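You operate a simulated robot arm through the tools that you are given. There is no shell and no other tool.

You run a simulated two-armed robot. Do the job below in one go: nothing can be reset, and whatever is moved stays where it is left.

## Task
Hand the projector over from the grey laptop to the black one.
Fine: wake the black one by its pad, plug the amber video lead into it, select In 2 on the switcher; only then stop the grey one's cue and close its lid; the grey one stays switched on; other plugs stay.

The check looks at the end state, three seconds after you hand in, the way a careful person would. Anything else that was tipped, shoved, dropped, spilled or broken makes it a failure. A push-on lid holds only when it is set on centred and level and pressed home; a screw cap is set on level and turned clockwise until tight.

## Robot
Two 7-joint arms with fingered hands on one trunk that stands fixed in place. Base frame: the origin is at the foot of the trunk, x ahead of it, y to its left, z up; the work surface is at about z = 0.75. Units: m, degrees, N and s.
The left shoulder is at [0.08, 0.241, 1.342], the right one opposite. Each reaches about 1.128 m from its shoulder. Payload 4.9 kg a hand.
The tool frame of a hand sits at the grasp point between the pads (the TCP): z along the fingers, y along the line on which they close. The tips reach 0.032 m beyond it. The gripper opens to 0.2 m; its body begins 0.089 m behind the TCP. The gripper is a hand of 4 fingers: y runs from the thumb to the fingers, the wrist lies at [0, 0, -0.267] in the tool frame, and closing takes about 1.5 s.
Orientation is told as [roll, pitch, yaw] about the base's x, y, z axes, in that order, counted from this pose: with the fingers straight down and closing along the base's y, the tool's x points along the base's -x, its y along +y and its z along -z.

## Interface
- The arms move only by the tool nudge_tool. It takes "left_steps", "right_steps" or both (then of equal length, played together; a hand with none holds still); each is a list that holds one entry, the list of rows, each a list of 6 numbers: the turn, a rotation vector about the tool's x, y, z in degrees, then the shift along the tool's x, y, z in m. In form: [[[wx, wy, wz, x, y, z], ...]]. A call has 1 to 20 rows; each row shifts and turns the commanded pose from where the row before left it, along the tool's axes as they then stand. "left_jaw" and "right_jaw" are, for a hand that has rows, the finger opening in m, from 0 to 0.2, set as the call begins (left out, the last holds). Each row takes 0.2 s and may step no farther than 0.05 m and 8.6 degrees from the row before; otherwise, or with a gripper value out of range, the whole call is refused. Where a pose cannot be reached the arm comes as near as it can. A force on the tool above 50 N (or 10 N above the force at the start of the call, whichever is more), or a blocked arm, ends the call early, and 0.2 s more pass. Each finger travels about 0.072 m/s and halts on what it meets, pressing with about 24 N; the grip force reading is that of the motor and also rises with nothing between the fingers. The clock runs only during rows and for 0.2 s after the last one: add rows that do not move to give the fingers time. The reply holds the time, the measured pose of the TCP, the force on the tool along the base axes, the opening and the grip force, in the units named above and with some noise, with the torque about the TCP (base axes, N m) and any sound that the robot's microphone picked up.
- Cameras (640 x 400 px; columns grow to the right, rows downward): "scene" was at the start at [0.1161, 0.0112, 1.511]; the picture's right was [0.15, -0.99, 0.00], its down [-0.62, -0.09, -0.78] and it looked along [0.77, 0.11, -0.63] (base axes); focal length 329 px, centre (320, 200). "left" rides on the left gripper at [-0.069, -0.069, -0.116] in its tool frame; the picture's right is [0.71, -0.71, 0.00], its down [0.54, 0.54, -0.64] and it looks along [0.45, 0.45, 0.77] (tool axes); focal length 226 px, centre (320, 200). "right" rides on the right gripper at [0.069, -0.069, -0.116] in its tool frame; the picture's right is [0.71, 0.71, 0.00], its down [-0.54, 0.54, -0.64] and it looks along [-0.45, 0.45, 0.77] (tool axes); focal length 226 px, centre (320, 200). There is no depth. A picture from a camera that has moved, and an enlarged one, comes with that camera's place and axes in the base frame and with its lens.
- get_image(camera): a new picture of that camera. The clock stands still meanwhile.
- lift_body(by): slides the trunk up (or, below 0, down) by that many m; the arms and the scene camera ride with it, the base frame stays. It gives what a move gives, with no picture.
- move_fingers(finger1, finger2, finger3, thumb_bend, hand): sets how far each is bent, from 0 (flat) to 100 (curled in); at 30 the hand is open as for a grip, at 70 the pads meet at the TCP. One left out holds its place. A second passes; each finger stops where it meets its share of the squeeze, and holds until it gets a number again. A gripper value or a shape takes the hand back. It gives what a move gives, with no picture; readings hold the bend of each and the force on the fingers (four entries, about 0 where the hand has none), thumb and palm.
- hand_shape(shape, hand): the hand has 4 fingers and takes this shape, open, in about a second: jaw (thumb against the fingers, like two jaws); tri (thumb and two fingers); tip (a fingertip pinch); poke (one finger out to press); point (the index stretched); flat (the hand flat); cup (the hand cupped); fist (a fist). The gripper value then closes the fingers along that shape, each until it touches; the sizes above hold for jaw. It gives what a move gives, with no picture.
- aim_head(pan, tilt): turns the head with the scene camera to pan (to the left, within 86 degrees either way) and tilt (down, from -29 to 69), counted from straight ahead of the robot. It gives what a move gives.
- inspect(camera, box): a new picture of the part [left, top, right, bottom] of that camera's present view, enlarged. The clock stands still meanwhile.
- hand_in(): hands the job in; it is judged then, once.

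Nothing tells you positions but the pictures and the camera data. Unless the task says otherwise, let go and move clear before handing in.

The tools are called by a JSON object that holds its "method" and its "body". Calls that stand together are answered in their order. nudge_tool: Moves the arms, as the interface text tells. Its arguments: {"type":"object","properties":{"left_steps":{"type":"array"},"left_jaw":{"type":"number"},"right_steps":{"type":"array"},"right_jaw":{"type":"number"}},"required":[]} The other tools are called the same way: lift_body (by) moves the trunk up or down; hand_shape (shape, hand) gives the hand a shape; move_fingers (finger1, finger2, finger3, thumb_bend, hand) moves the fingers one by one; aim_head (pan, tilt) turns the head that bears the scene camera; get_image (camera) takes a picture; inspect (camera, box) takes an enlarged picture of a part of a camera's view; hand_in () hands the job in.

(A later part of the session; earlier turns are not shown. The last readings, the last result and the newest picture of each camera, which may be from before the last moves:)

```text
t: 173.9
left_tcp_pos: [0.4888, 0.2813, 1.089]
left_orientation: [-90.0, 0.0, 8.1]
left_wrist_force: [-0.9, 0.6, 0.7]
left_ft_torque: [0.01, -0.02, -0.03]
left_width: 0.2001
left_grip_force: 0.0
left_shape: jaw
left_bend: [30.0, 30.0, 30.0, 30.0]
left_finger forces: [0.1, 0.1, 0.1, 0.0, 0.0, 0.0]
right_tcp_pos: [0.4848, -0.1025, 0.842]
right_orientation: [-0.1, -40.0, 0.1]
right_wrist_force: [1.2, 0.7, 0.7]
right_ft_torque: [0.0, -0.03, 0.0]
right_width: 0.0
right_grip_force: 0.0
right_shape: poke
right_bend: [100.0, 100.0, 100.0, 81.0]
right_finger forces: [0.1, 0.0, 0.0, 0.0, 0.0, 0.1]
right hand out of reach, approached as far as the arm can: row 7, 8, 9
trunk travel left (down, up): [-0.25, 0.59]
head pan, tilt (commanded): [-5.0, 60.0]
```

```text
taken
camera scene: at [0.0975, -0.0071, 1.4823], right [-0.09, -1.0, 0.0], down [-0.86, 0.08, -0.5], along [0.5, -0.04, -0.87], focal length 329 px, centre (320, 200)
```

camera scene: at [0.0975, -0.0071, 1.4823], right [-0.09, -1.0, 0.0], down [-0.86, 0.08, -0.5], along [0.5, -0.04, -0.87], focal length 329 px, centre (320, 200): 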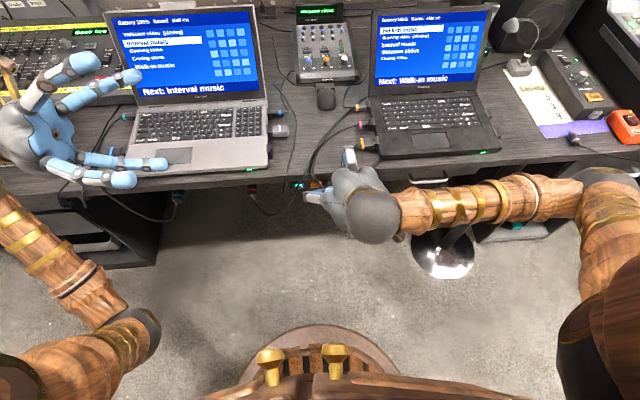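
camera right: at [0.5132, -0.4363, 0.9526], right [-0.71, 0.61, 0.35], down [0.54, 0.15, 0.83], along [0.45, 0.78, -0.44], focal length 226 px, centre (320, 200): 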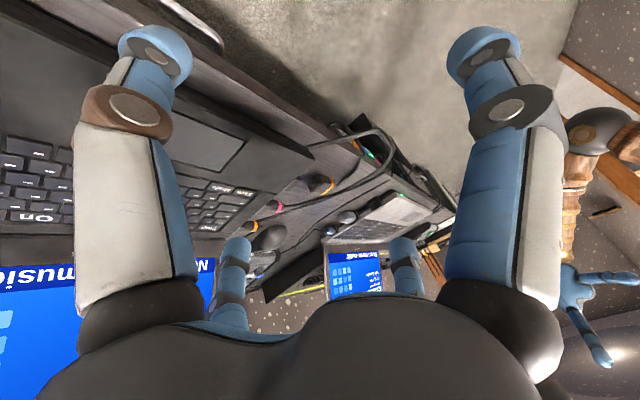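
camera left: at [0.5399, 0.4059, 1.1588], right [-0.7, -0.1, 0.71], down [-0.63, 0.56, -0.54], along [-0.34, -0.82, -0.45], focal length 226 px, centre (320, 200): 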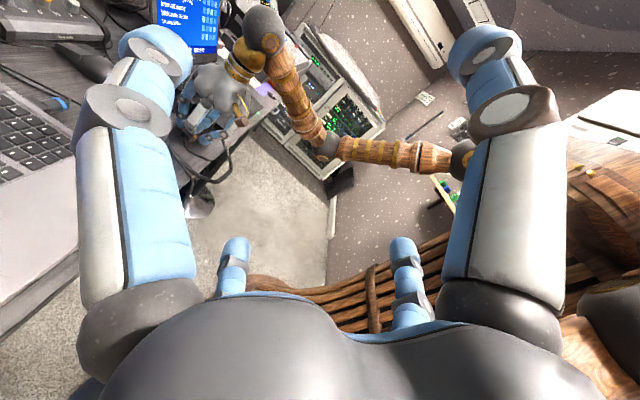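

The arm folds too tightly at that height; going lower gives it room. I'll go down first and then finish pitching forward.

{"method": "nudge_tool", "body": {"right_steps": [[[0, 0, 0, 0.0347, 0, 0.0231], [0, 0, 0, 0.0347, 0, 0.0231], [0, 0, 0, 0.0347, 0, 0.0231], [0, 0, 0, 0, 0, 0]]]}}

{"method": "nudge_tool", "body": {"right_steps": [[[0, -8, 0, 0, 0, 0], [0, -8, 0, 0, 0, 0], [0, -8, 0, 0, 0, 0], [0, 0, 0, 0, 0, 0]]]}}

{"method": "get_image", "body": {"camera": "scene"}}

```text
t: 174.9
left_tcp_pos: [0.4895, 0.2813, 1.0886]
left_orientation: [-90.0, 0.0, 8.1]
left_wrist_force: [-0.2, -0.6, 0.1]
left_ft_torque: [0.0, 0.04, 0.01]
left_width: 0.2002
left_grip_force: 0.2
left_shape: jaw
left_bend: [30.0, 30.0, 30.0, 30.0]
left_finger forces: [0.1, 0.0, 0.0, 0.0, 0.0, 0.1]
right_tcp_pos: [0.4496, -0.1052, 0.7233]
right_orientation: [0.0, -40.0, 0.1]
right_wrist_force: [0.0, -0.5, -0.2]
right_ft_torque: [0.04, -0.02, -0.01]
right_width: 0.0
right_grip_force: 0.0
right_shape: poke
right_bend: [100.0, 100.0, 100.0, 81.0]
right_finger forces: [0.0, 0.0, 0.0, 0.0, 0.0, 0.0]
trunk travel left (down, up): [-0.25, 0.59]
head pan, tilt (commanded): [-5.0, 60.0]
```

```text
t: 175.9
left_tcp_pos: [0.4885, 0.2811, 1.0892]
left_orientation: [-90.0, 0.0, 8.0]
left_wrist_force: [0.6, 0.1, -0.4]
left_ft_torque: [0.02, -0.01, 0.0]
left_width: 0.2001
left_grip_force: 0.1
left_shape: jaw
left_bend: [30.0, 30.0, 30.0, 30.0]
left_finger forces: [0.0, 0.0, 0.0, 0.0, 0.0, 0.0]
right_tcp_pos: [0.4826, -0.1047, 0.7673]
right_orientation: [-0.1, -64.1, 0.1]
right_wrist_force: [-0.1, 0.0, -0.1]
right_ft_torque: [-0.03, -0.02, 0.0]
right_width: 0.0001
right_grip_force: 0.1
right_shape: poke
right_bend: [100.0, 100.0, 100.0, 81.0]
right_finger forces: [0.0, 0.0, 0.0, 0.0, 0.1, 0.0]
right hand out of reach, approached as far as the arm can: row 3
trunk travel left (down, up): [-0.25, 0.59]
head pan, tilt (commanded): [-5.0, 60.0]
```

```text
taken
camera scene: at [0.097, -0.0073, 1.4823], right [-0.09, -1.0, 0.0], down [-0.86, 0.08, -0.5], along [0.5, -0.04, -0.87], focal length 329 px, centre (320, 200)
```

scene: 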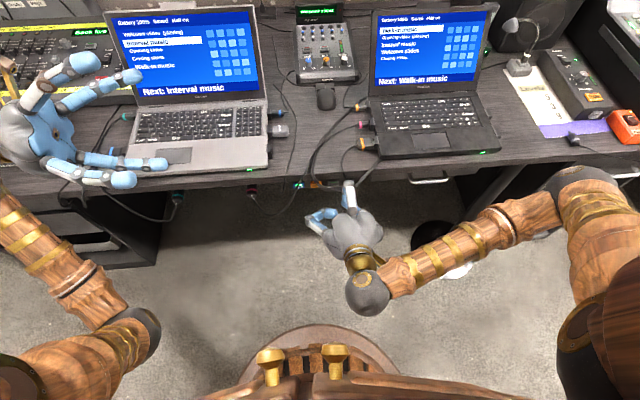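

It's nearly there (fingers 64° forward). I'll move toward the button's front, then finish the pitch where the arm has more room.

{"method": "nudge_tool", "body": {"right_steps": [[[0, 0, 0, 0.0132, 0.0213, 0.0239], [0, 0, 0, 0.0132, 0.0213, 0.0239], [0, 0, 0, 0.0132, 0.0213, 0.0239], [0, 0, 0, 0, 0, 0]]]}}

{"method": "nudge_tool", "body": {"right_steps": [[[0, -6, 0, 0, 0, 0], [0, -6, 0, 0, 0, 0], [0, 0, 0, 0, 0, 0]]]}}

{"method": "get_image", "body": {"camera": "right"}}

{"method": "inspect", "body": {"camera": "scene", "box": [260, 160, 400, 260]}}

```text
t: 176.9
left_tcp_pos: [0.489, 0.2806, 1.0887]
left_orientation: [-90.1, 0.0, 8.0]
left_wrist_force: [0.2, -0.7, 0.2]
left_ft_torque: [-0.02, 0.0, 0.0]
left_width: 0.2002
left_grip_force: 0.2
left_shape: jaw
left_bend: [30.0, 30.0, 30.0, 30.0]
left_finger forces: [0.0, 0.0, 0.0, 0.0, 0.1, 0.0]
right_tcp_pos: [0.5265, -0.041, 0.6998]
right_orientation: [-0.2, -64.0, 0.1]
right_wrist_force: [-0.1, -0.1, -0.1]
right_ft_torque: [0.0, 0.01, -0.01]
right_width: 0.0
right_grip_force: 0.0
right_shape: poke
right_bend: [100.0, 100.0, 100.0, 81.0]
right_finger forces: [0.0, 0.0, 0.0, 0.1, 0.0, 0.0]
trunk travel left (down, up): [-0.25, 0.59]
head pan, tilt (commanded): [-5.0, 60.0]
```

```text
t: 177.7
left_tcp_pos: [0.4873, 0.2803, 1.0882]
left_orientation: [-89.9, 0.0, 8.0]
left_wrist_force: [-0.1, -0.2, 0.5]
left_ft_torque: [0.01, 0.0, -0.03]
left_width: 0.2002
left_grip_force: 0.0
left_shape: jaw
left_bend: [30.0, 30.0, 30.0, 30.0]
left_finger forces: [0.0, 0.0, 0.1, 0.1, 0.1, 0.0]
right_tcp_pos: [0.528, -0.0393, 0.6993]
right_orientation: [0.0, -76.1, 0.1]
right_wrist_force: [-0.3, 0.0, 0.0]
right_ft_torque: [-0.03, -0.02, -0.03]
right_width: 0.0001
right_grip_force: 0.1
right_shape: poke
right_bend: [100.0, 100.0, 100.0, 81.0]
right_finger forces: [0.0, 0.0, 0.1, 0.0, 0.0, 0.0]
trunk travel left (down, up): [-0.25, 0.59]
head pan, tilt (commanded): [-5.0, 60.0]
```

```text
taken
camera right: at [0.3991, -0.1089, 0.6602], right [-0.17, 0.71, -0.69], down [-0.49, 0.54, 0.68], along [0.85, 0.46, 0.26], focal length 226 px, centre (320, 200)
```

right: 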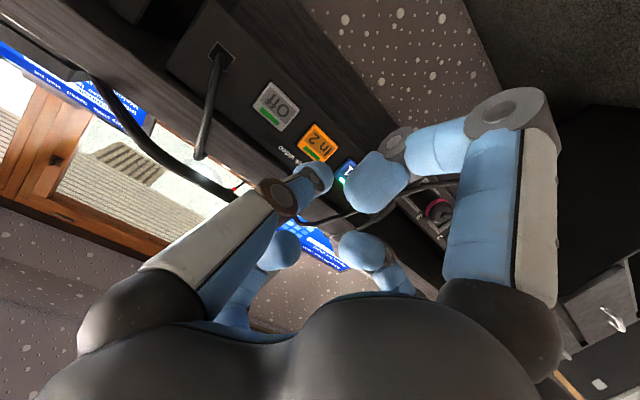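

```text
4.00 times, centred on (330, 210) of scene
camera zoom: at [0.0973, -0.0071, 1.4823], right [-0.09, -1.0, 0.0], down [-0.86, 0.08, -0.5], along [0.5, -0.04, -0.87], focal length 1317 px, centre (280, 160)
```

zoom: 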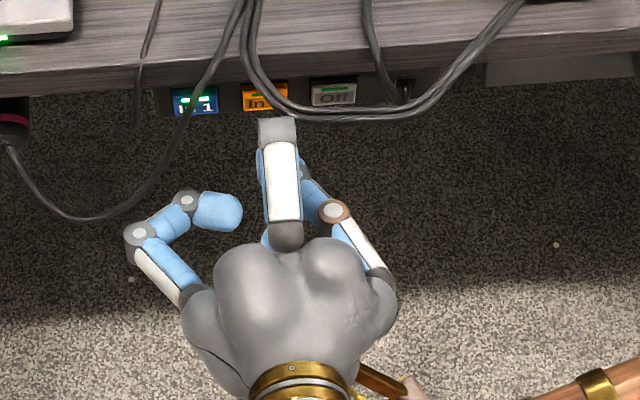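

The right camera sees In 1, In 2 and Off from below. I'll zoom in to align the fingertip with the centre of In 2.

{"method": "inspect", "body": {"camera": "right", "box": [230, 60, 390, 200]}}

{"method": "inspect", "body": {"camera": "scene", "box": [300, 170, 360, 200]}}

```text
2.86 times, centred on (310, 130) of right
camera zoom: at [0.3991, -0.1089, 0.6602], right [-0.17, 0.71, -0.69], down [-0.49, 0.54, 0.68], along [0.85, 0.46, 0.26], focal length 646 px, centre (349, 400)
```

zoom: 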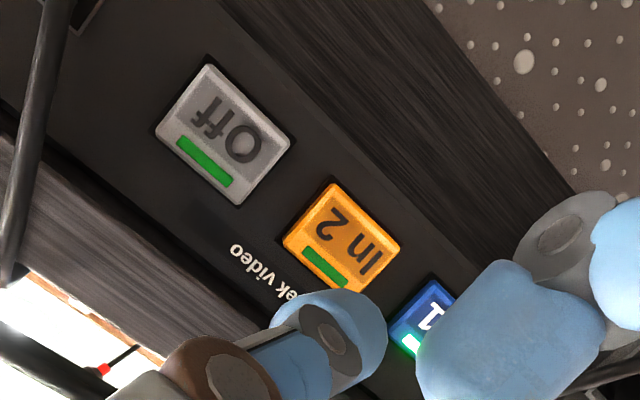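

```text
10.67 times, centred on (330, 185) of scene
camera zoom: at [0.0973, -0.0071, 1.4823], right [-0.09, -1.0, 0.0], down [-0.86, 0.08, -0.5], along [0.5, -0.04, -0.87], focal length 3512 px, centre (213, 360)
```

zoom: 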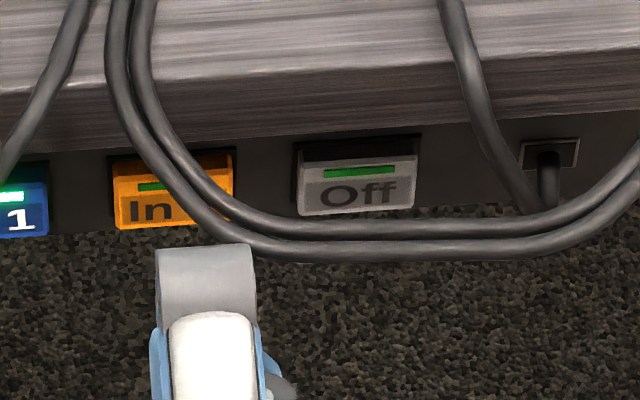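

In 2's centre by this camera is about (0.611, -0.041, 0.681), and advancing along the finger lands right on it. I'll move forward and then press in small steps.

{"method": "nudge_tool", "body": {"right_steps": [[[0, 0, 0, 0, -0.001, 0.012], [0, 0, 0, 0, -0.001, 0.012], [0, 0, 0, 0, 0, 0.01], [0, 0, 0, 0, 0, 0]]]}}

{"method": "inspect", "body": {"camera": "right", "box": [230, 60, 390, 200]}}

```text
t: 178.7
left_tcp_pos: [0.4887, 0.2822, 1.0886]
left_orientation: [-89.9, 0.0, 8.0]
left_wrist_force: [-0.5, -0.3, -0.2]
left_ft_torque: [0.02, -0.01, -0.01]
left_width: 0.2001
left_grip_force: 0.1
left_shape: jaw
left_bend: [30.0, 30.0, 30.0, 30.0]
left_finger forces: [0.1, 0.1, 0.0, 0.0, 0.0, 0.1]
right_tcp_pos: [0.5621, -0.0416, 0.6902]
right_orientation: [0.0, -76.1, 0.1]
right_wrist_force: [0.4, -0.8, -0.1]
right_ft_torque: [0.01, -0.02, -0.03]
right_width: 0.0001
right_grip_force: 0.1
right_shape: poke
right_bend: [100.0, 100.0, 100.0, 81.0]
right_finger forces: [0.1, 0.0, 0.0, 0.0, 0.1, 0.0]
trunk travel left (down, up): [-0.25, 0.59]
head pan, tilt (commanded): [-5.0, 60.0]
```

```text
2.86 times, centred on (310, 130) of right
camera zoom: at [0.4329, -0.111, 0.6513], right [-0.17, 0.71, -0.69], down [-0.49, 0.54, 0.68], along [0.85, 0.46, 0.26], focal length 646 px, centre (349, 400)
```

zoom: 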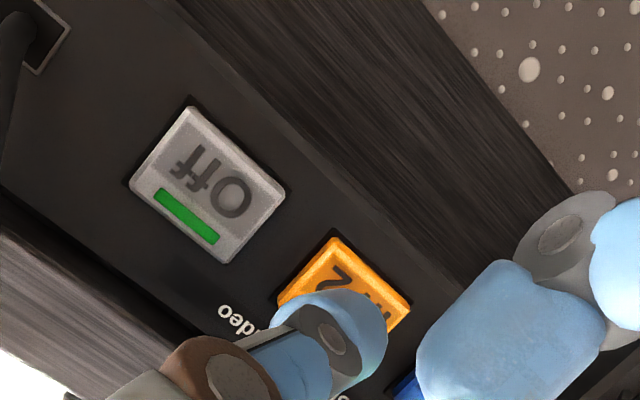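

{"method": "nudge_tool", "body": {"right_steps": [[[0, 0, 0, 0, 0, 0.004], [0, 0, 0, 0, 0, 0.004], [0, 0, 0, 0, 0, 0]]]}}

{"method": "nudge_tool", "body": {"right_steps": [[[0, 0, 0, 0, 0, 0.003], [0, 0, 0, 0, 0, 0]]]}}

{"method": "inspect", "body": {"camera": "right", "box": [230, 60, 390, 200]}}

```text
t: 179.5
left_tcp_pos: [0.4882, 0.2809, 1.089]
left_orientation: [-90.1, -0.1, 8.0]
left_wrist_force: [-0.9, 1.0, 0.5]
left_ft_torque: [0.0, 0.0, 0.03]
left_width: 0.1999
left_grip_force: 0.1
left_shape: jaw
left_bend: [30.0, 30.0, 30.0, 30.0]
left_finger forces: [0.0, 0.0, 0.0, 0.0, 0.1, 0.1]
right_tcp_pos: [0.5694, -0.0428, 0.688]
right_orientation: [-0.1, -76.0, 0.1]
right_wrist_force: [0.0, -0.3, -0.4]
right_ft_torque: [-0.02, 0.06, 0.02]
right_width: 0.0
right_grip_force: 0.0
right_shape: poke
right_bend: [100.0, 100.0, 100.0, 81.0]
right_finger forces: [0.0, 0.1, 0.0, 0.0, 0.0, 0.0]
trunk travel left (down, up): [-0.25, 0.59]
head pan, tilt (commanded): [-5.0, 60.0]
```

```text
t: 180.1
left_tcp_pos: [0.4886, 0.2805, 1.0887]
left_orientation: [-89.9, 0.0, 8.1]
left_wrist_force: [0.2, -0.6, 0.4]
left_ft_torque: [-0.01, 0.0, 0.0]
left_width: 0.1997
left_grip_force: 0.0
left_shape: jaw
left_bend: [30.0, 30.0, 30.0, 30.0]
left_finger forces: [0.1, 0.1, 0.0, 0.1, 0.0, 0.0]
right_tcp_pos: [0.572, -0.0427, 0.6878]
right_orientation: [-0.1, -76.0, 0.2]
right_wrist_force: [0.0, 0.6, 0.2]
right_ft_torque: [0.01, -0.01, 0.04]
right_width: 0.0
right_grip_force: 0.0
right_shape: poke
right_bend: [100.0, 100.0, 100.0, 81.0]
right_finger forces: [0.0, 0.0, 0.0, 0.1, 0.0, 0.0]
trunk travel left (down, up): [-0.25, 0.59]
head pan, tilt (commanded): [-5.0, 60.0]
```

```text
2.86 times, centred on (310, 130) of right
camera zoom: at [0.4438, -0.1107, 0.6487], right [-0.17, 0.71, -0.69], down [-0.49, 0.54, 0.68], along [0.85, 0.46, 0.26], focal length 646 px, centre (349, 400)
```

zoom: 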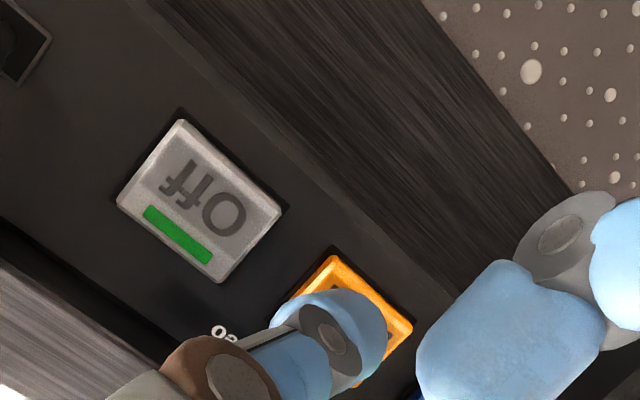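

{"method": "nudge_tool", "body": {"right_steps": [[[0, 0, 0, 0, 0, 0.003], [0, 0, 0, 0, 0, 0]]]}}

{"method": "nudge_tool", "body": {"right_steps": [[[0, 0, 0, 0, 0, 0.003], [0, 0, 0, 0, 0, 0]]]}}

```text
t: 180.7
left_tcp_pos: [0.4891, 0.2819, 1.0904]
left_orientation: [-90.1, 0.0, 7.9]
left_wrist_force: [0.2, 0.1, 0.5]
left_ft_torque: [-0.04, -0.01, 0.0]
left_width: 0.2001
left_grip_force: 0.0
left_shape: jaw
left_bend: [30.0, 30.0, 30.0, 30.0]
left_finger forces: [0.0, 0.0, 0.1, 0.1, 0.0, 0.1]
right_tcp_pos: [0.5744, -0.0437, 0.6859]
right_orientation: [-0.2, -76.1, 0.2]
right_wrist_force: [-1.7, 0.2, -0.4]
right_ft_torque: [0.04, -0.02, -0.04]
right_width: 0.0001
right_grip_force: 0.1
right_shape: poke
right_bend: [100.0, 100.0, 100.0, 81.0]
right_finger forces: [0.0, 0.0, 0.1, 0.0, 1.5, 0.0]
trunk travel left (down, up): [-0.25, 0.59]
head pan, tilt (commanded): [-5.0, 60.0]
heard: click
```

```text
t: 181.3
left_tcp_pos: [0.4885, 0.2796, 1.0886]
left_orientation: [-89.9, 0.0, 8.1]
left_wrist_force: [-0.4, -1.3, -0.6]
left_ft_torque: [-0.01, 0.0, 0.02]
left_width: 0.1997
left_grip_force: 0.1
left_shape: jaw
left_bend: [30.0, 30.0, 30.0, 30.0]
left_finger forces: [0.1, 0.0, 0.0, 0.0, 0.0, 0.0]
right_tcp_pos: [0.576, -0.0423, 0.6854]
right_orientation: [-0.2, -76.0, 0.2]
right_wrist_force: [-6.5, -0.1, 1.8]
right_ft_torque: [0.03, 0.01, -0.04]
right_width: 0.0
right_grip_force: 0.1
right_shape: poke
right_bend: [100.0, 100.0, 100.0, 81.0]
right_finger forces: [0.1, 0.0, 0.1, 0.1, 6.4, 0.0]
trunk travel left (down, up): [-0.25, 0.59]
head pan, tilt (commanded): [-5.0, 60.0]
```

A click was heard. I back the finger off and check the switcher lamp and the projector display.

{"method": "nudge_tool", "body": {"right_steps": [[[0, 0, 0, 0, 0, -0.01], [0, 0, 0, 0, 0, -0.03], [0, 0, 0, 0, 0, -0.04], [0, 0, 0, 0, 0, 0]]]}}

{"method": "inspect", "body": {"camera": "scene", "box": [290, 165, 370, 205]}}

{"method": "get_image", "body": {"camera": "scene"}}

{"method": "inspect", "body": {"camera": "scene", "box": [280, 0, 370, 60]}}

{"method": "inspect", "body": {"camera": "right", "box": [230, 60, 390, 200]}}

```text
t: 182.3
left_tcp_pos: [0.4886, 0.2802, 1.0885]
left_orientation: [-89.9, 0.1, 8.1]
left_wrist_force: [-0.5, 0.5, 0.1]
left_ft_torque: [0.01, 0.01, 0.0]
left_width: 0.1998
left_grip_force: 0.0
left_shape: jaw
left_bend: [30.0, 30.0, 30.0, 30.0]
left_finger forces: [0.1, 0.1, 0.0, 0.0, 0.1, 0.0]
right_tcp_pos: [0.4966, -0.0418, 0.7061]
right_orientation: [-0.1, -75.9, 0.1]
right_wrist_force: [0.2, -0.2, 0.3]
right_ft_torque: [-0.01, 0.0, 0.02]
right_width: 0.0002
right_grip_force: 0.1
right_shape: poke
right_bend: [100.0, 100.0, 100.0, 81.0]
right_finger forces: [0.0, 0.1, 0.1, 0.0, 0.0, 0.0]
trunk travel left (down, up): [-0.25, 0.59]
head pan, tilt (commanded): [-5.0, 60.0]
```

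```text
8.00 times, centred on (330, 185) of scene
camera zoom: at [0.0978, -0.0071, 1.4822], right [-0.09, -1.0, 0.0], down [-0.86, 0.08, -0.5], along [0.5, -0.04, -0.87], focal length 2634 px, centre (240, 320)
```

zoom: 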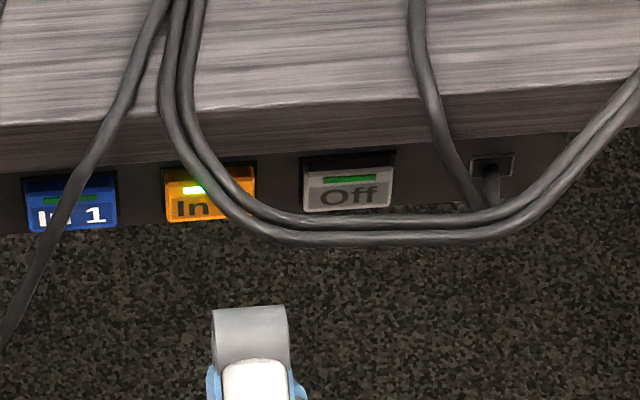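

```text
taken
camera scene: at [0.0978, -0.0071, 1.4822], right [-0.09, -1.0, 0.0], down [-0.86, 0.08, -0.5], along [0.5, -0.04, -0.87], focal length 329 px, centre (320, 200)
```

scene: 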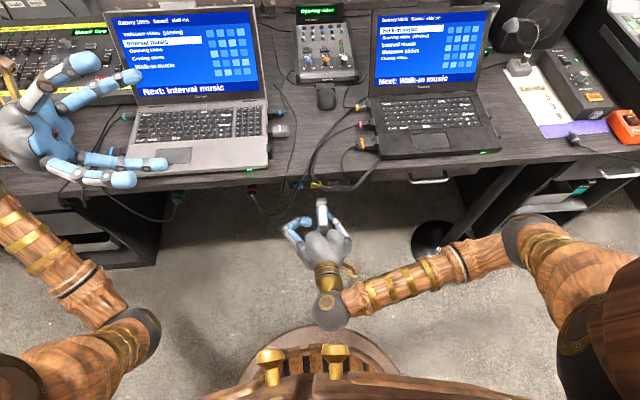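

```text
6.67 times, centred on (325, 30) of scene
camera zoom: at [0.0978, -0.0071, 1.4822], right [-0.09, -1.0, 0.0], down [-0.86, 0.08, -0.5], along [0.5, -0.04, -0.87], focal length 2195 px, centre (287, 1333)
```

zoom: 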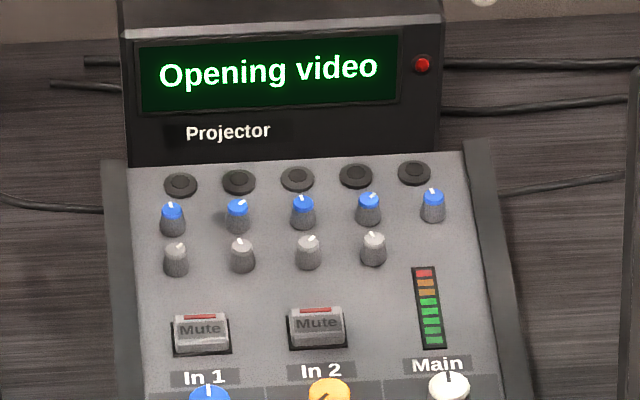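

```text
2.86 times, centred on (310, 130) of right
camera zoom: at [0.3698, -0.1112, 0.6664], right [-0.17, 0.71, -0.69], down [-0.49, 0.54, 0.68], along [0.85, 0.46, 0.26], focal length 646 px, centre (349, 400)
```

zoom: 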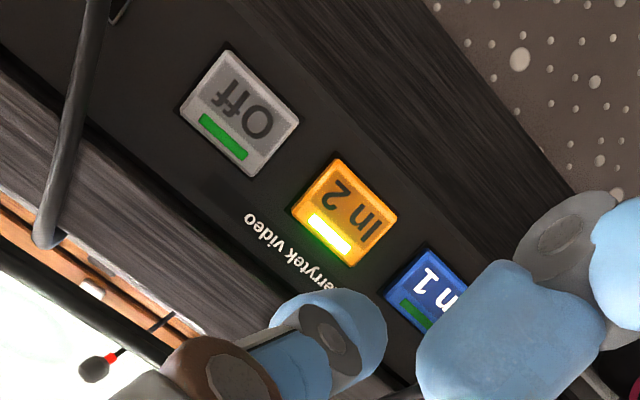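

The projector display now reads "Opening video" and In 2 is lit, so the black laptop is live on the projector and the plug is truly connected. Now the grey laptop: I'll bring the left hand over it, pointing down, to press Stop.

{"method": "nudge_tool", "body": {"left_steps": [[[0, 0, 0, -0.0416, -0.0025, -0.0068], [0, 0, 0, -0.0416, -0.0025, -0.0068], [0, 0, 0, -0.0416, -0.0025, -0.0068], [0, 0, 0, -0.0416, -0.0025, -0.0068], [-8.182, 0, 0, 0, 0, 0], [-8.182, 0, 0, 0, 0, 0], [-8.182, 0, 0, 0, 0, 0], [-8.182, 0, 0, 0, 0, 0], [-8.182, 0, 0, 0, 0, 0], [-8.182, 0, 0, 0, 0, 0], [-8.182, 0, 0, 0, 0, 0], [-8.182, 0, 0, 0, 0, 0], [-8.182, 0, 0, 0, 0, 0], [-8.182, 0, 0, 0, 0, 0], [-8.18, 0, 0, 0, 0, 0], [0, 0, 0, 0, 0, 0]]]}}

{"method": "hand_shape", "body": {"shape": "poke", "hand": "left"}}

{"method": "aim_head", "body": {"pan": 20, "tilt": 40}}

{"method": "get_image", "body": {"camera": "scene"}}

```text
t: 185.7
left_tcp_pos: [0.6498, 0.3314, 1.0991]
left_orientation: [0.0, 0.0, 8.2]
left_wrist_force: [0.1, 0.1, 0.0]
left_ft_torque: [-0.03, -0.01, 0.03]
left_width: 0.2003
left_grip_force: 0.1
left_shape: jaw
left_bend: [30.0, 30.0, 30.0, 30.0]
left_finger forces: [0.0, 0.1, 0.1, 0.0, 0.1, 0.0]
right_tcp_pos: [0.4978, -0.0422, 0.7046]
right_orientation: [-0.3, -76.0, 0.3]
right_wrist_force: [0.1, 0.7, 0.7]
right_ft_torque: [-0.01, -0.02, 0.04]
right_width: 0.0
right_grip_force: 0.0
right_shape: poke
right_bend: [100.0, 100.0, 100.0, 81.0]
right_finger forces: [0.0, 0.1, 0.1, 0.0, 0.1, 0.1]
trunk travel left (down, up): [-0.25, 0.59]
head pan, tilt (commanded): [-5.0, 60.0]
```

```text
t: 186.6
left_tcp_pos: [0.6493, 0.3306, 1.1]
left_orientation: [0.0, 0.0, 8.0]
left_wrist_force: [-0.5, 0.9, -0.4]
left_ft_torque: [0.03, 0.01, -0.03]
left_width: 0.0004
left_grip_force: 0.1
left_shape: poke
left_bend: [100.0, 100.0, 100.0, 81.0]
left_finger forces: [0.1, 0.0, 0.0, 0.0, 0.0, 0.1]
right_tcp_pos: [0.4978, -0.0422, 0.7051]
right_orientation: [-0.2, -76.1, 0.2]
right_wrist_force: [0.0, -0.6, 0.0]
right_ft_torque: [-0.04, -0.01, 0.03]
right_width: 0.0
right_grip_force: 0.0
right_shape: poke
right_bend: [100.0, 100.0, 100.0, 81.0]
right_finger forces: [0.1, 0.0, 0.0, 0.0, 0.0, 0.0]
trunk travel left (down, up): [-0.25, 0.59]
head pan, tilt (commanded): [-5.0, 60.0]
```

```text
t: 187.5
left_tcp_pos: [0.6508, 0.3308, 1.0988]
left_orientation: [0.0, 0.0, 8.0]
left_wrist_force: [-0.8, 0.9, -1.2]
left_ft_torque: [0.02, -0.02, -0.03]
left_width: 0.0
left_grip_force: 0.1
left_shape: poke
left_bend: [100.0, 100.0, 100.0, 81.0]
left_finger forces: [0.1, 0.1, 0.1, 0.0, 0.0, 0.0]
right_tcp_pos: [0.4987, -0.043, 0.7053]
right_orientation: [-0.1, -76.0, 0.0]
right_wrist_force: [0.2, -0.3, 0.8]
right_ft_torque: [0.0, -0.02, 0.0]
right_width: 0.0002
right_grip_force: 0.1
right_shape: poke
right_bend: [100.0, 100.0, 100.0, 81.0]
right_finger forces: [0.1, 0.0, 0.1, 0.0, 0.0, 0.0]
trunk travel left (down, up): [-0.25, 0.59]
head pan, tilt (commanded): [20.0, 40.0]
```

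```text
taken
camera scene: at [0.1108, 0.0276, 1.5089], right [0.34, -0.94, 0.0], down [-0.6, -0.22, -0.77], along [0.72, 0.26, -0.64], focal length 329 px, centre (320, 200)
```

scene: 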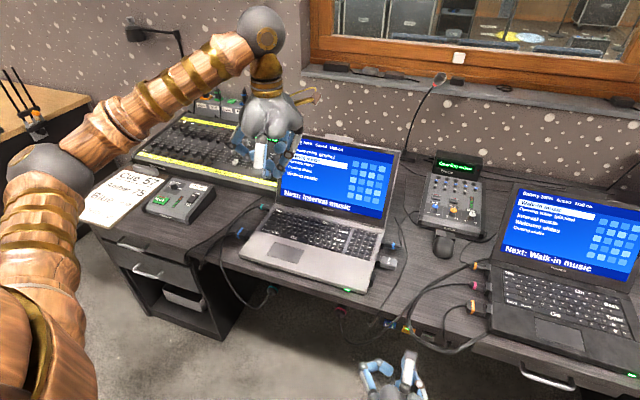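

{"method": "inspect", "body": {"camera": "scene", "box": [255, 195, 315, 240]}}

{"method": "inspect", "body": {"camera": "scene", "box": [270, 130, 420, 300]}}

{"method": "get_image", "body": {"camera": "left"}}

```text
8.89 times, centred on (285, 218) of scene
camera zoom: at [0.1108, 0.0276, 1.5089], right [0.34, -0.94, 0.0], down [-0.6, -0.22, -0.77], along [0.72, 0.26, -0.64], focal length 2927 px, centre (631, 44)
```

zoom: 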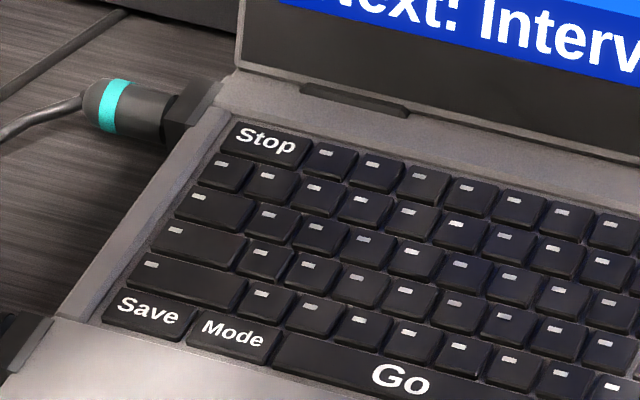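

```text
2.35 times, centred on (345, 215) of scene
camera zoom: at [0.1108, 0.0276, 1.5089], right [0.34, -0.94, 0.0], down [-0.6, -0.22, -0.77], along [0.72, 0.26, -0.64], focal length 775 px, centre (261, 165)
```

zoom: 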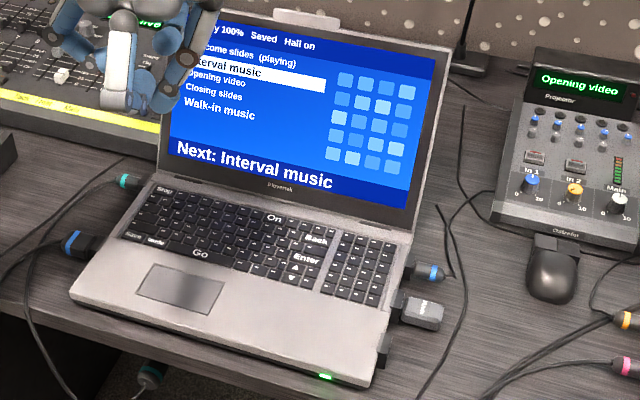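

```text
taken
camera left: at [0.7267, 0.2724, 1.2161], right [-0.6, -0.8, 0.0], down [-0.61, 0.46, 0.64], along [-0.51, 0.39, -0.77], focal length 226 px, centre (320, 200)
```

left: 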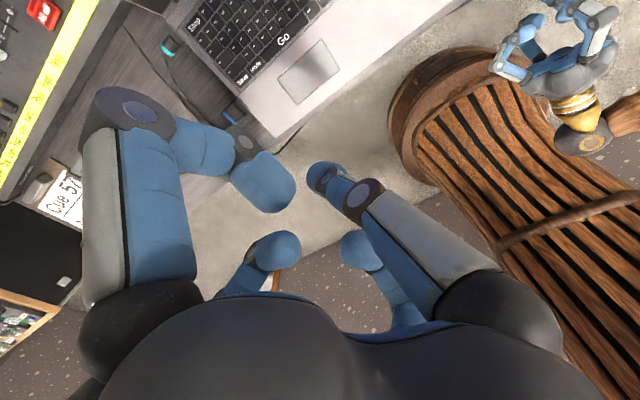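

The Stop key is about 28×15 mm, centred near (0.828, 0.434, 0.778). I'll yaw the left hand −45° and pitch it 20° so the fingers clear the screen, and approach in stages.

{"method": "nudge_tool", "body": {"left_steps": [[[0, 0, 7.571, 0, 0, 0], [0, 0, 7.571, 0, 0, 0], [0, 0, 7.571, 0, 0, 0], [0, 0, 7.571, 0, 0, 0], [0, 0, 7.571, 0, 0, 0], [0, 0, 7.571, 0, 0, 0], [0, 0, 7.571, 0, 0, 0], [-4.714, -4.714, 0, 0, 0, 0], [-4.714, -4.714, 0, 0, 0, 0], [-4.714, -4.714, 0, 0, 0, 0], [0, 0, 0, 0.0047, 0.0247, 0.0371], [0, 0, 0, 0.0047, 0.0247, 0.0371], [0, 0, 0, 0.0047, 0.0247, 0.0371], [0, 0, 0, 0.0047, 0.0247, 0.0371], [0, 0, 0, 0.0047, 0.0247, 0.0371], [0, 0, 0, 0, 0, 0]]]}}

{"method": "get_image", "body": {"camera": "left"}}

{"method": "get_image", "body": {"camera": "scene"}}

```text
t: 190.9
left_tcp_pos: [0.778, 0.4349, 0.9453]
left_orientation: [14.4, -13.9, -46.7]
left_wrist_force: [-0.3, 0.3, 0.5]
left_ft_torque: [0.01, -0.01, -0.01]
left_width: 0.0
left_grip_force: 0.0
left_shape: poke
left_bend: [100.0, 100.0, 100.0, 81.0]
left_finger forces: [0.0, 0.0, 0.1, 0.0, 0.1, 0.0]
right_tcp_pos: [0.4978, -0.0425, 0.706]
right_orientation: [-0.1, -76.0, 0.0]
right_wrist_force: [-0.6, 0.6, -0.4]
right_ft_torque: [0.0, -0.04, 0.0]
right_width: 0.0001
right_grip_force: 0.0
right_shape: poke
right_bend: [100.0, 100.0, 100.0, 81.0]
right_finger forces: [0.0, 0.0, 0.0, 0.0, 0.0, 0.0]
trunk travel left (down, up): [-0.25, 0.59]
head pan, tilt (commanded): [20.0, 40.0]
```

```text
taken
camera left: at [0.7383, 0.338, 1.0555], right [-0.94, 0.0, -0.34], down [-0.22, 0.77, 0.6], along [0.26, 0.64, -0.72], focal length 226 px, centre (320, 200)
```

left: 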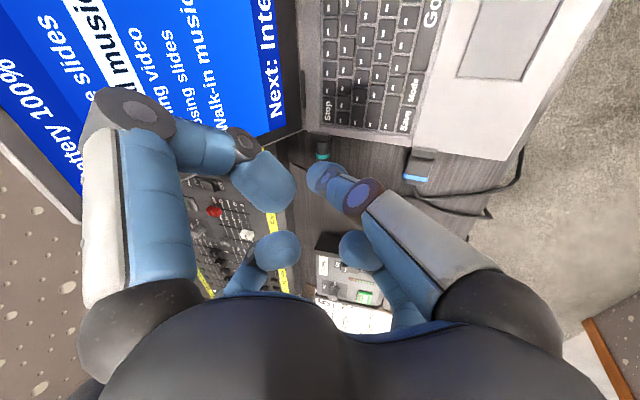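

```text
taken
camera scene: at [0.1101, 0.0273, 1.5091], right [0.34, -0.94, 0.0], down [-0.6, -0.22, -0.77], along [0.72, 0.26, -0.64], focal length 329 px, centre (320, 200)
```

scene: 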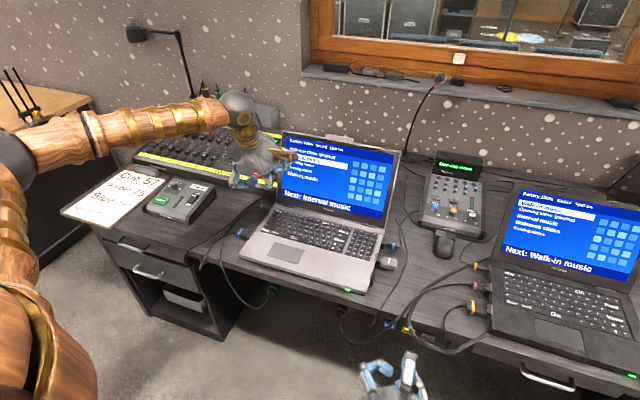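

{"method": "inspect", "body": {"camera": "left", "box": [285, 60, 385, 140]}}

```text
5.00 times, centred on (335, 100) of left
camera zoom: at [0.7383, 0.338, 1.0555], right [-0.94, 0.0, -0.34], down [-0.22, 0.77, 0.6], along [0.26, 0.64, -0.72], focal length 1130 px, centre (245, 700)
```

zoom: 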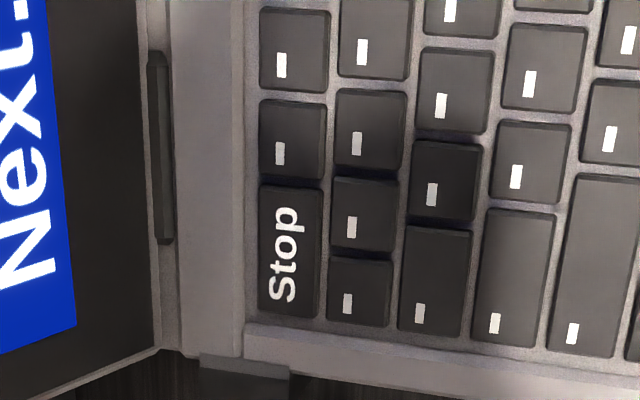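

The left camera confirms Stop at (0.827, 0.4345). I'll move over it and come down to about 3 cm above.

{"method": "nudge_tool", "body": {"left_steps": [[[0, 0, 0, -0.011, 0.0117, 0.0232], [0, 0, 0, -0.011, 0.0117, 0.0232], [0, 0, 0, 0.00845, -0.00845, 0.0329], [0, 0, 0, 0.00845, -0.00845, 0.0329], [0, 0, 0, 0, 0, 0]]]}}

{"method": "get_image", "body": {"camera": "left"}}

{"method": "inspect", "body": {"camera": "scene", "box": [220, 140, 340, 240]}}

```text
t: 192.1
left_tcp_pos: [0.8262, 0.4362, 0.8456]
left_orientation: [14.4, -14.0, -46.8]
left_wrist_force: [-0.1, 0.5, -0.9]
left_ft_torque: [-0.01, -0.02, -0.01]
left_width: 0.0
left_grip_force: 0.0
left_shape: poke
left_bend: [100.0, 100.0, 100.0, 81.0]
left_finger forces: [0.1, 0.1, 0.0, 0.0, 0.1, 0.1]
right_tcp_pos: [0.4978, -0.0428, 0.7062]
right_orientation: [0.0, -76.1, 0.2]
right_wrist_force: [-0.7, -0.5, -0.8]
right_ft_torque: [0.01, 0.0, 0.01]
right_width: 0.0002
right_grip_force: 0.1
right_shape: poke
right_bend: [100.0, 100.0, 100.0, 81.0]
right_finger forces: [0.1, 0.1, 0.0, 0.0, 0.1, 0.0]
trunk travel left (down, up): [-0.25, 0.59]
head pan, tilt (commanded): [20.0, 40.0]
```

```text
taken
camera left: at [0.7849, 0.3381, 0.9563], right [-0.94, 0.0, -0.34], down [-0.22, 0.77, 0.6], along [0.26, 0.64, -0.72], focal length 226 px, centre (320, 200)
```

left: 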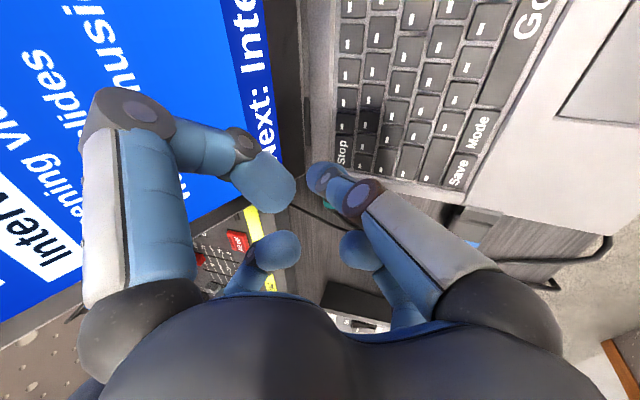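

```text
4.00 times, centred on (280, 190) of scene
camera zoom: at [0.1102, 0.0276, 1.5091], right [0.34, -0.94, 0.0], down [-0.6, -0.22, -0.77], along [0.72, 0.26, -0.64], focal length 1317 px, centre (480, 240)
```

zoom: 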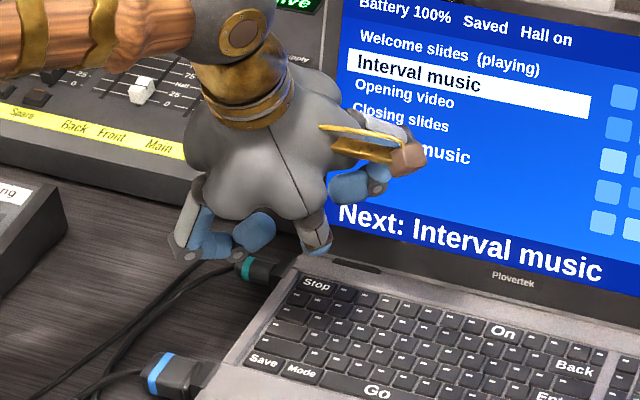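

Aligned over Stop with clearance to the screen. I'll descend and press gently.

{"method": "nudge_tool", "body": {"left_steps": [[[0, 0, 0, 0.0031, -0.0031, 0.0122], [0, 0, 0, 0.0031, -0.0031, 0.0122], [0, 0, 0, 0, 0, 0]]]}}

{"method": "get_image", "body": {"camera": "left"}}

{"method": "inspect", "body": {"camera": "scene", "box": [240, 160, 320, 230]}}

```text
t: 192.9
left_tcp_pos: [0.8259, 0.4348, 0.819]
left_orientation: [14.3, -14.0, -46.8]
left_wrist_force: [0.1, 0.7, 0.0]
left_ft_torque: [-0.01, -0.02, 0.01]
left_width: 0.0001
left_grip_force: 0.1
left_shape: poke
left_bend: [100.0, 100.0, 100.0, 81.0]
left_finger forces: [0.0, 0.0, 0.0, 0.1, 0.0, 0.1]
right_tcp_pos: [0.4981, -0.0422, 0.7047]
right_orientation: [-0.1, -76.0, 0.1]
right_wrist_force: [0.0, -0.6, 0.8]
right_ft_torque: [0.04, -0.02, 0.03]
right_width: 0.0002
right_grip_force: 0.1
right_shape: poke
right_bend: [100.0, 100.0, 100.0, 81.0]
right_finger forces: [0.0, 0.0, 0.1, 0.1, 0.0, 0.0]
trunk travel left (down, up): [-0.25, 0.59]
head pan, tilt (commanded): [20.0, 40.0]
```

```text
taken
camera left: at [0.7851, 0.338, 0.9295], right [-0.94, 0.0, -0.34], down [-0.22, 0.77, 0.6], along [0.26, 0.64, -0.72], focal length 226 px, centre (320, 200)
```

left: 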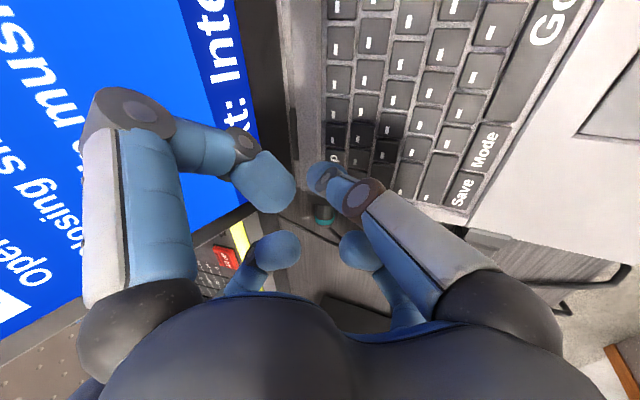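

```text
5.71 times, centred on (280, 195) of scene
camera zoom: at [0.1108, 0.0277, 1.509], right [0.34, -0.94, 0.0], down [-0.6, -0.22, -0.77], along [0.72, 0.26, -0.64], focal length 1882 px, centre (549, 229)
```

zoom: 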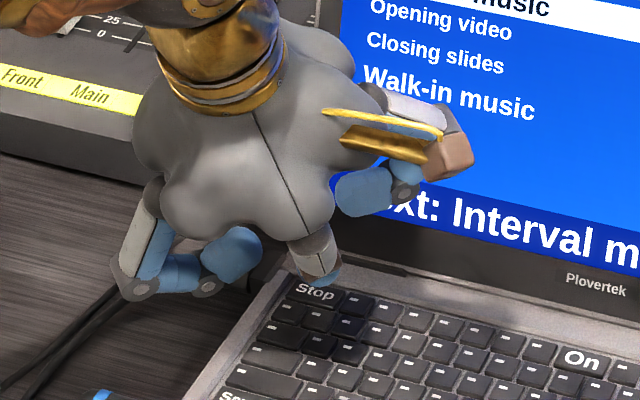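

{"method": "nudge_tool", "body": {"left_steps": [[[0, 0, 0, 0.0027, 0, -0.0007], [0, 0, 0, 0.001, -0.001, 0.0038], [0, 0, 0, 0, 0, 0]]]}}

{"method": "nudge_tool", "body": {"left_steps": [[[0, 0, 0, 0.0005, -0.0005, 0.0019], [0, 0, 0, 0, 0, 0]]]}}

{"method": "nudge_tool", "body": {"left_steps": [[[0, 0, 0, 0.0005, -0.0005, 0.0019], [0, 0, 0, 0, 0, 0]]]}}

```text
t: 193.7
left_tcp_pos: [0.8239, 0.4378, 0.8159]
left_orientation: [14.4, -13.9, -46.8]
left_wrist_force: [0.2, 0.2, -0.2]
left_ft_torque: [0.02, 0.02, 0.01]
left_width: 0.0
left_grip_force: 0.1
left_shape: poke
left_bend: [100.0, 100.0, 100.0, 81.0]
left_finger forces: [0.1, 0.0, 0.0, 0.0, 0.0, 0.1]
right_tcp_pos: [0.5, -0.042, 0.7049]
right_orientation: [-0.1, -76.0, 0.3]
right_wrist_force: [-0.3, 0.6, -0.7]
right_ft_torque: [0.01, 0.0, -0.02]
right_width: 0.0
right_grip_force: 0.1
right_shape: poke
right_bend: [100.0, 100.0, 100.0, 81.0]
right_finger forces: [0.1, 0.0, 0.0, 0.1, 0.1, 0.0]
trunk travel left (down, up): [-0.25, 0.59]
head pan, tilt (commanded): [20.0, 40.0]
```

```text
t: 194.3
left_tcp_pos: [0.8245, 0.4366, 0.8143]
left_orientation: [14.4, -14.0, -46.8]
left_wrist_force: [0.3, 0.0, -0.2]
left_ft_torque: [-0.01, 0.02, -0.02]
left_width: 0.0001
left_grip_force: 0.1
left_shape: poke
left_bend: [100.0, 100.0, 100.0, 81.0]
left_finger forces: [0.0, 0.0, 0.1, 0.1, 0.0, 0.0]
right_tcp_pos: [0.4986, -0.0425, 0.7058]
right_orientation: [-0.2, -76.0, 0.2]
right_wrist_force: [0.1, 0.0, -0.5]
right_ft_torque: [0.0, 0.01, -0.02]
right_width: 0.0001
right_grip_force: 0.2
right_shape: poke
right_bend: [100.0, 100.0, 100.0, 81.0]
right_finger forces: [0.1, 0.0, 0.0, 0.1, 0.0, 0.0]
trunk travel left (down, up): [-0.25, 0.59]
head pan, tilt (commanded): [20.0, 40.0]
```

```text
t: 194.9
left_tcp_pos: [0.824, 0.4363, 0.813]
left_orientation: [14.3, -14.1, -46.8]
left_wrist_force: [0.8, -0.2, -0.1]
left_ft_torque: [0.02, 0.01, 0.01]
left_width: 0.0001
left_grip_force: 0.2
left_shape: poke
left_bend: [100.0, 100.0, 100.0, 81.0]
left_finger forces: [0.0, 0.1, 0.0, 0.0, 0.0, 0.1]
right_tcp_pos: [0.4979, -0.0431, 0.7045]
right_orientation: [-0.1, -76.0, 0.2]
right_wrist_force: [-0.7, 0.0, -0.1]
right_ft_torque: [0.0, -0.02, -0.06]
right_width: 0.0
right_grip_force: 0.1
right_shape: poke
right_bend: [100.0, 100.0, 100.0, 81.0]
right_finger forces: [0.1, 0.1, 0.0, 0.0, 0.0, 0.1]
trunk travel left (down, up): [-0.25, 0.59]
head pan, tilt (commanded): [20.0, 40.0]
```

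{"method": "nudge_tool", "body": {"left_steps": [[[0, 0, 0, 0.0005, -0.0005, 0.0019], [0, 0, 0, 0, 0, 0]]]}}

{"method": "nudge_tool", "body": {"left_steps": [[[0, 0, 0, 0.0005, -0.0005, 0.0019], [0, 0, 0, 0, 0, 0]]]}}

{"method": "inspect", "body": {"camera": "scene", "box": [255, 185, 305, 225]}}

```text
t: 195.5
left_tcp_pos: [0.824, 0.4378, 0.8092]
left_orientation: [14.4, -14.0, -46.8]
left_wrist_force: [1.0, -0.8, 0.0]
left_ft_torque: [0.01, 0.03, -0.02]
left_width: 0.0001
left_grip_force: 0.0
left_shape: poke
left_bend: [100.0, 100.0, 100.0, 81.0]
left_finger forces: [0.1, 0.1, 0.1, 0.0, 0.3, 0.1]
right_tcp_pos: [0.4982, -0.0415, 0.7043]
right_orientation: [-0.1, -76.0, 0.1]
right_wrist_force: [-0.6, 0.0, 0.2]
right_ft_torque: [-0.01, 0.01, 0.01]
right_width: 0.0
right_grip_force: 0.0
right_shape: poke
right_bend: [100.0, 100.0, 100.0, 81.0]
right_finger forces: [0.1, 0.0, 0.0, 0.0, 0.0, 0.0]
trunk travel left (down, up): [-0.25, 0.59]
head pan, tilt (commanded): [20.0, 40.0]
```

```text
t: 196.1
left_tcp_pos: [0.8241, 0.4371, 0.8081]
left_orientation: [14.4, -14.1, -46.8]
left_wrist_force: [-0.4, -1.2, 1.8]
left_ft_torque: [0.0, 0.01, 0.0]
left_width: 0.0
left_grip_force: 0.0
left_shape: poke
left_bend: [100.0, 100.0, 100.0, 81.0]
left_finger forces: [0.1, 0.1, 0.0, 0.0, 1.2, 0.0]
right_tcp_pos: [0.4979, -0.0424, 0.7047]
right_orientation: [0.0, -76.0, 0.1]
right_wrist_force: [1.0, 0.3, 0.2]
right_ft_torque: [0.04, 0.02, 0.0]
right_width: 0.0001
right_grip_force: 0.2
right_shape: poke
right_bend: [100.0, 100.0, 100.0, 81.0]
right_finger forces: [0.0, 0.0, 0.0, 0.0, 0.0, 0.0]
trunk travel left (down, up): [-0.25, 0.59]
head pan, tilt (commanded): [20.0, 40.0]
heard: click
```

```text
10.00 times, centred on (280, 205) of scene
camera zoom: at [0.1107, 0.0277, 1.509], right [0.34, -0.94, 0.0], down [-0.6, -0.22, -0.77], along [0.72, 0.26, -0.64], focal length 3293 px, centre (720, 150)
```

zoom: 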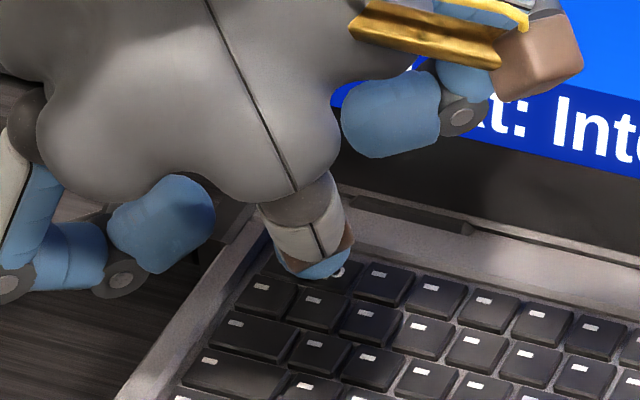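

Click heard with the fingertip on Stop. I lift away the same way and check the grey screen.

{"method": "nudge_tool", "body": {"left_steps": [[[0, 0, 0, -0.0024, 0.0024, -0.0094], [0, 0, 0, -0.0072, 0.0072, -0.0282], [0, 0, 0, -0.0097, 0.0097, -0.0376], [0, 0, 0, -0.0097, 0.0097, -0.0376], [0, 0, 0, 0.028, -0.0276, -0.022], [0, 0, 0, 0.028, -0.0276, -0.022], [0, 0, 0, 0, 0, 0]]]}}

{"method": "get_image", "body": {"camera": "scene"}}

{"method": "inspect", "body": {"camera": "scene", "box": [260, 110, 480, 240]}}

```text
t: 197.7
left_tcp_pos: [0.7353, 0.4387, 0.9408]
left_orientation: [14.4, -14.0, -46.8]
left_wrist_force: [-0.4, 0.1, 1.1]
left_ft_torque: [0.02, 0.02, 0.02]
left_width: 0.0
left_grip_force: 0.1
left_shape: poke
left_bend: [100.0, 100.0, 100.0, 81.0]
left_finger forces: [0.0, 0.1, 0.1, 0.0, 0.0, 0.0]
right_tcp_pos: [0.4993, -0.0422, 0.7041]
right_orientation: [-0.1, -75.9, 0.1]
right_wrist_force: [0.9, 0.3, 0.4]
right_ft_torque: [0.02, 0.03, 0.02]
right_width: 0.0
right_grip_force: 0.2
right_shape: poke
right_bend: [100.0, 100.0, 100.0, 81.0]
right_finger forces: [0.1, 0.0, 0.0, 0.0, 0.0, 0.1]
trunk travel left (down, up): [-0.25, 0.59]
head pan, tilt (commanded): [20.0, 40.0]
```

```text
taken
camera scene: at [0.1125, 0.0275, 1.5088], right [0.34, -0.94, 0.0], down [-0.61, -0.22, -0.77], along [0.72, 0.26, -0.64], focal length 329 px, centre (320, 200)
```

scene: 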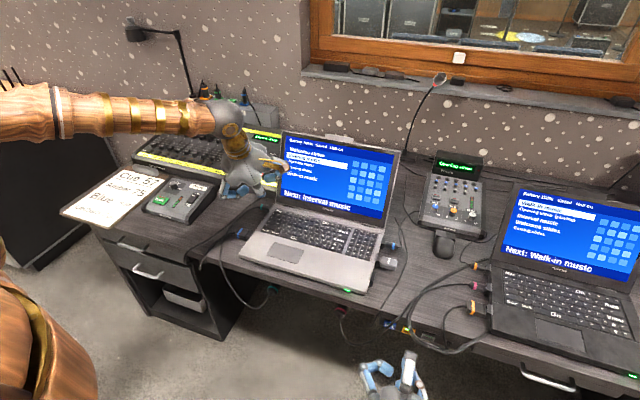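

```text
2.91 times, centred on (370, 175) of scene
camera zoom: at [0.1125, 0.0275, 1.5088], right [0.34, -0.94, 0.0], down [-0.61, -0.22, -0.77], along [0.72, 0.26, -0.64], focal length 958 px, centre (174, 273)
```

zoom: 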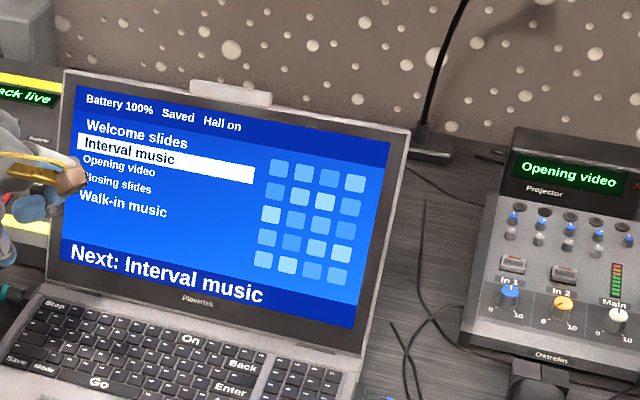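

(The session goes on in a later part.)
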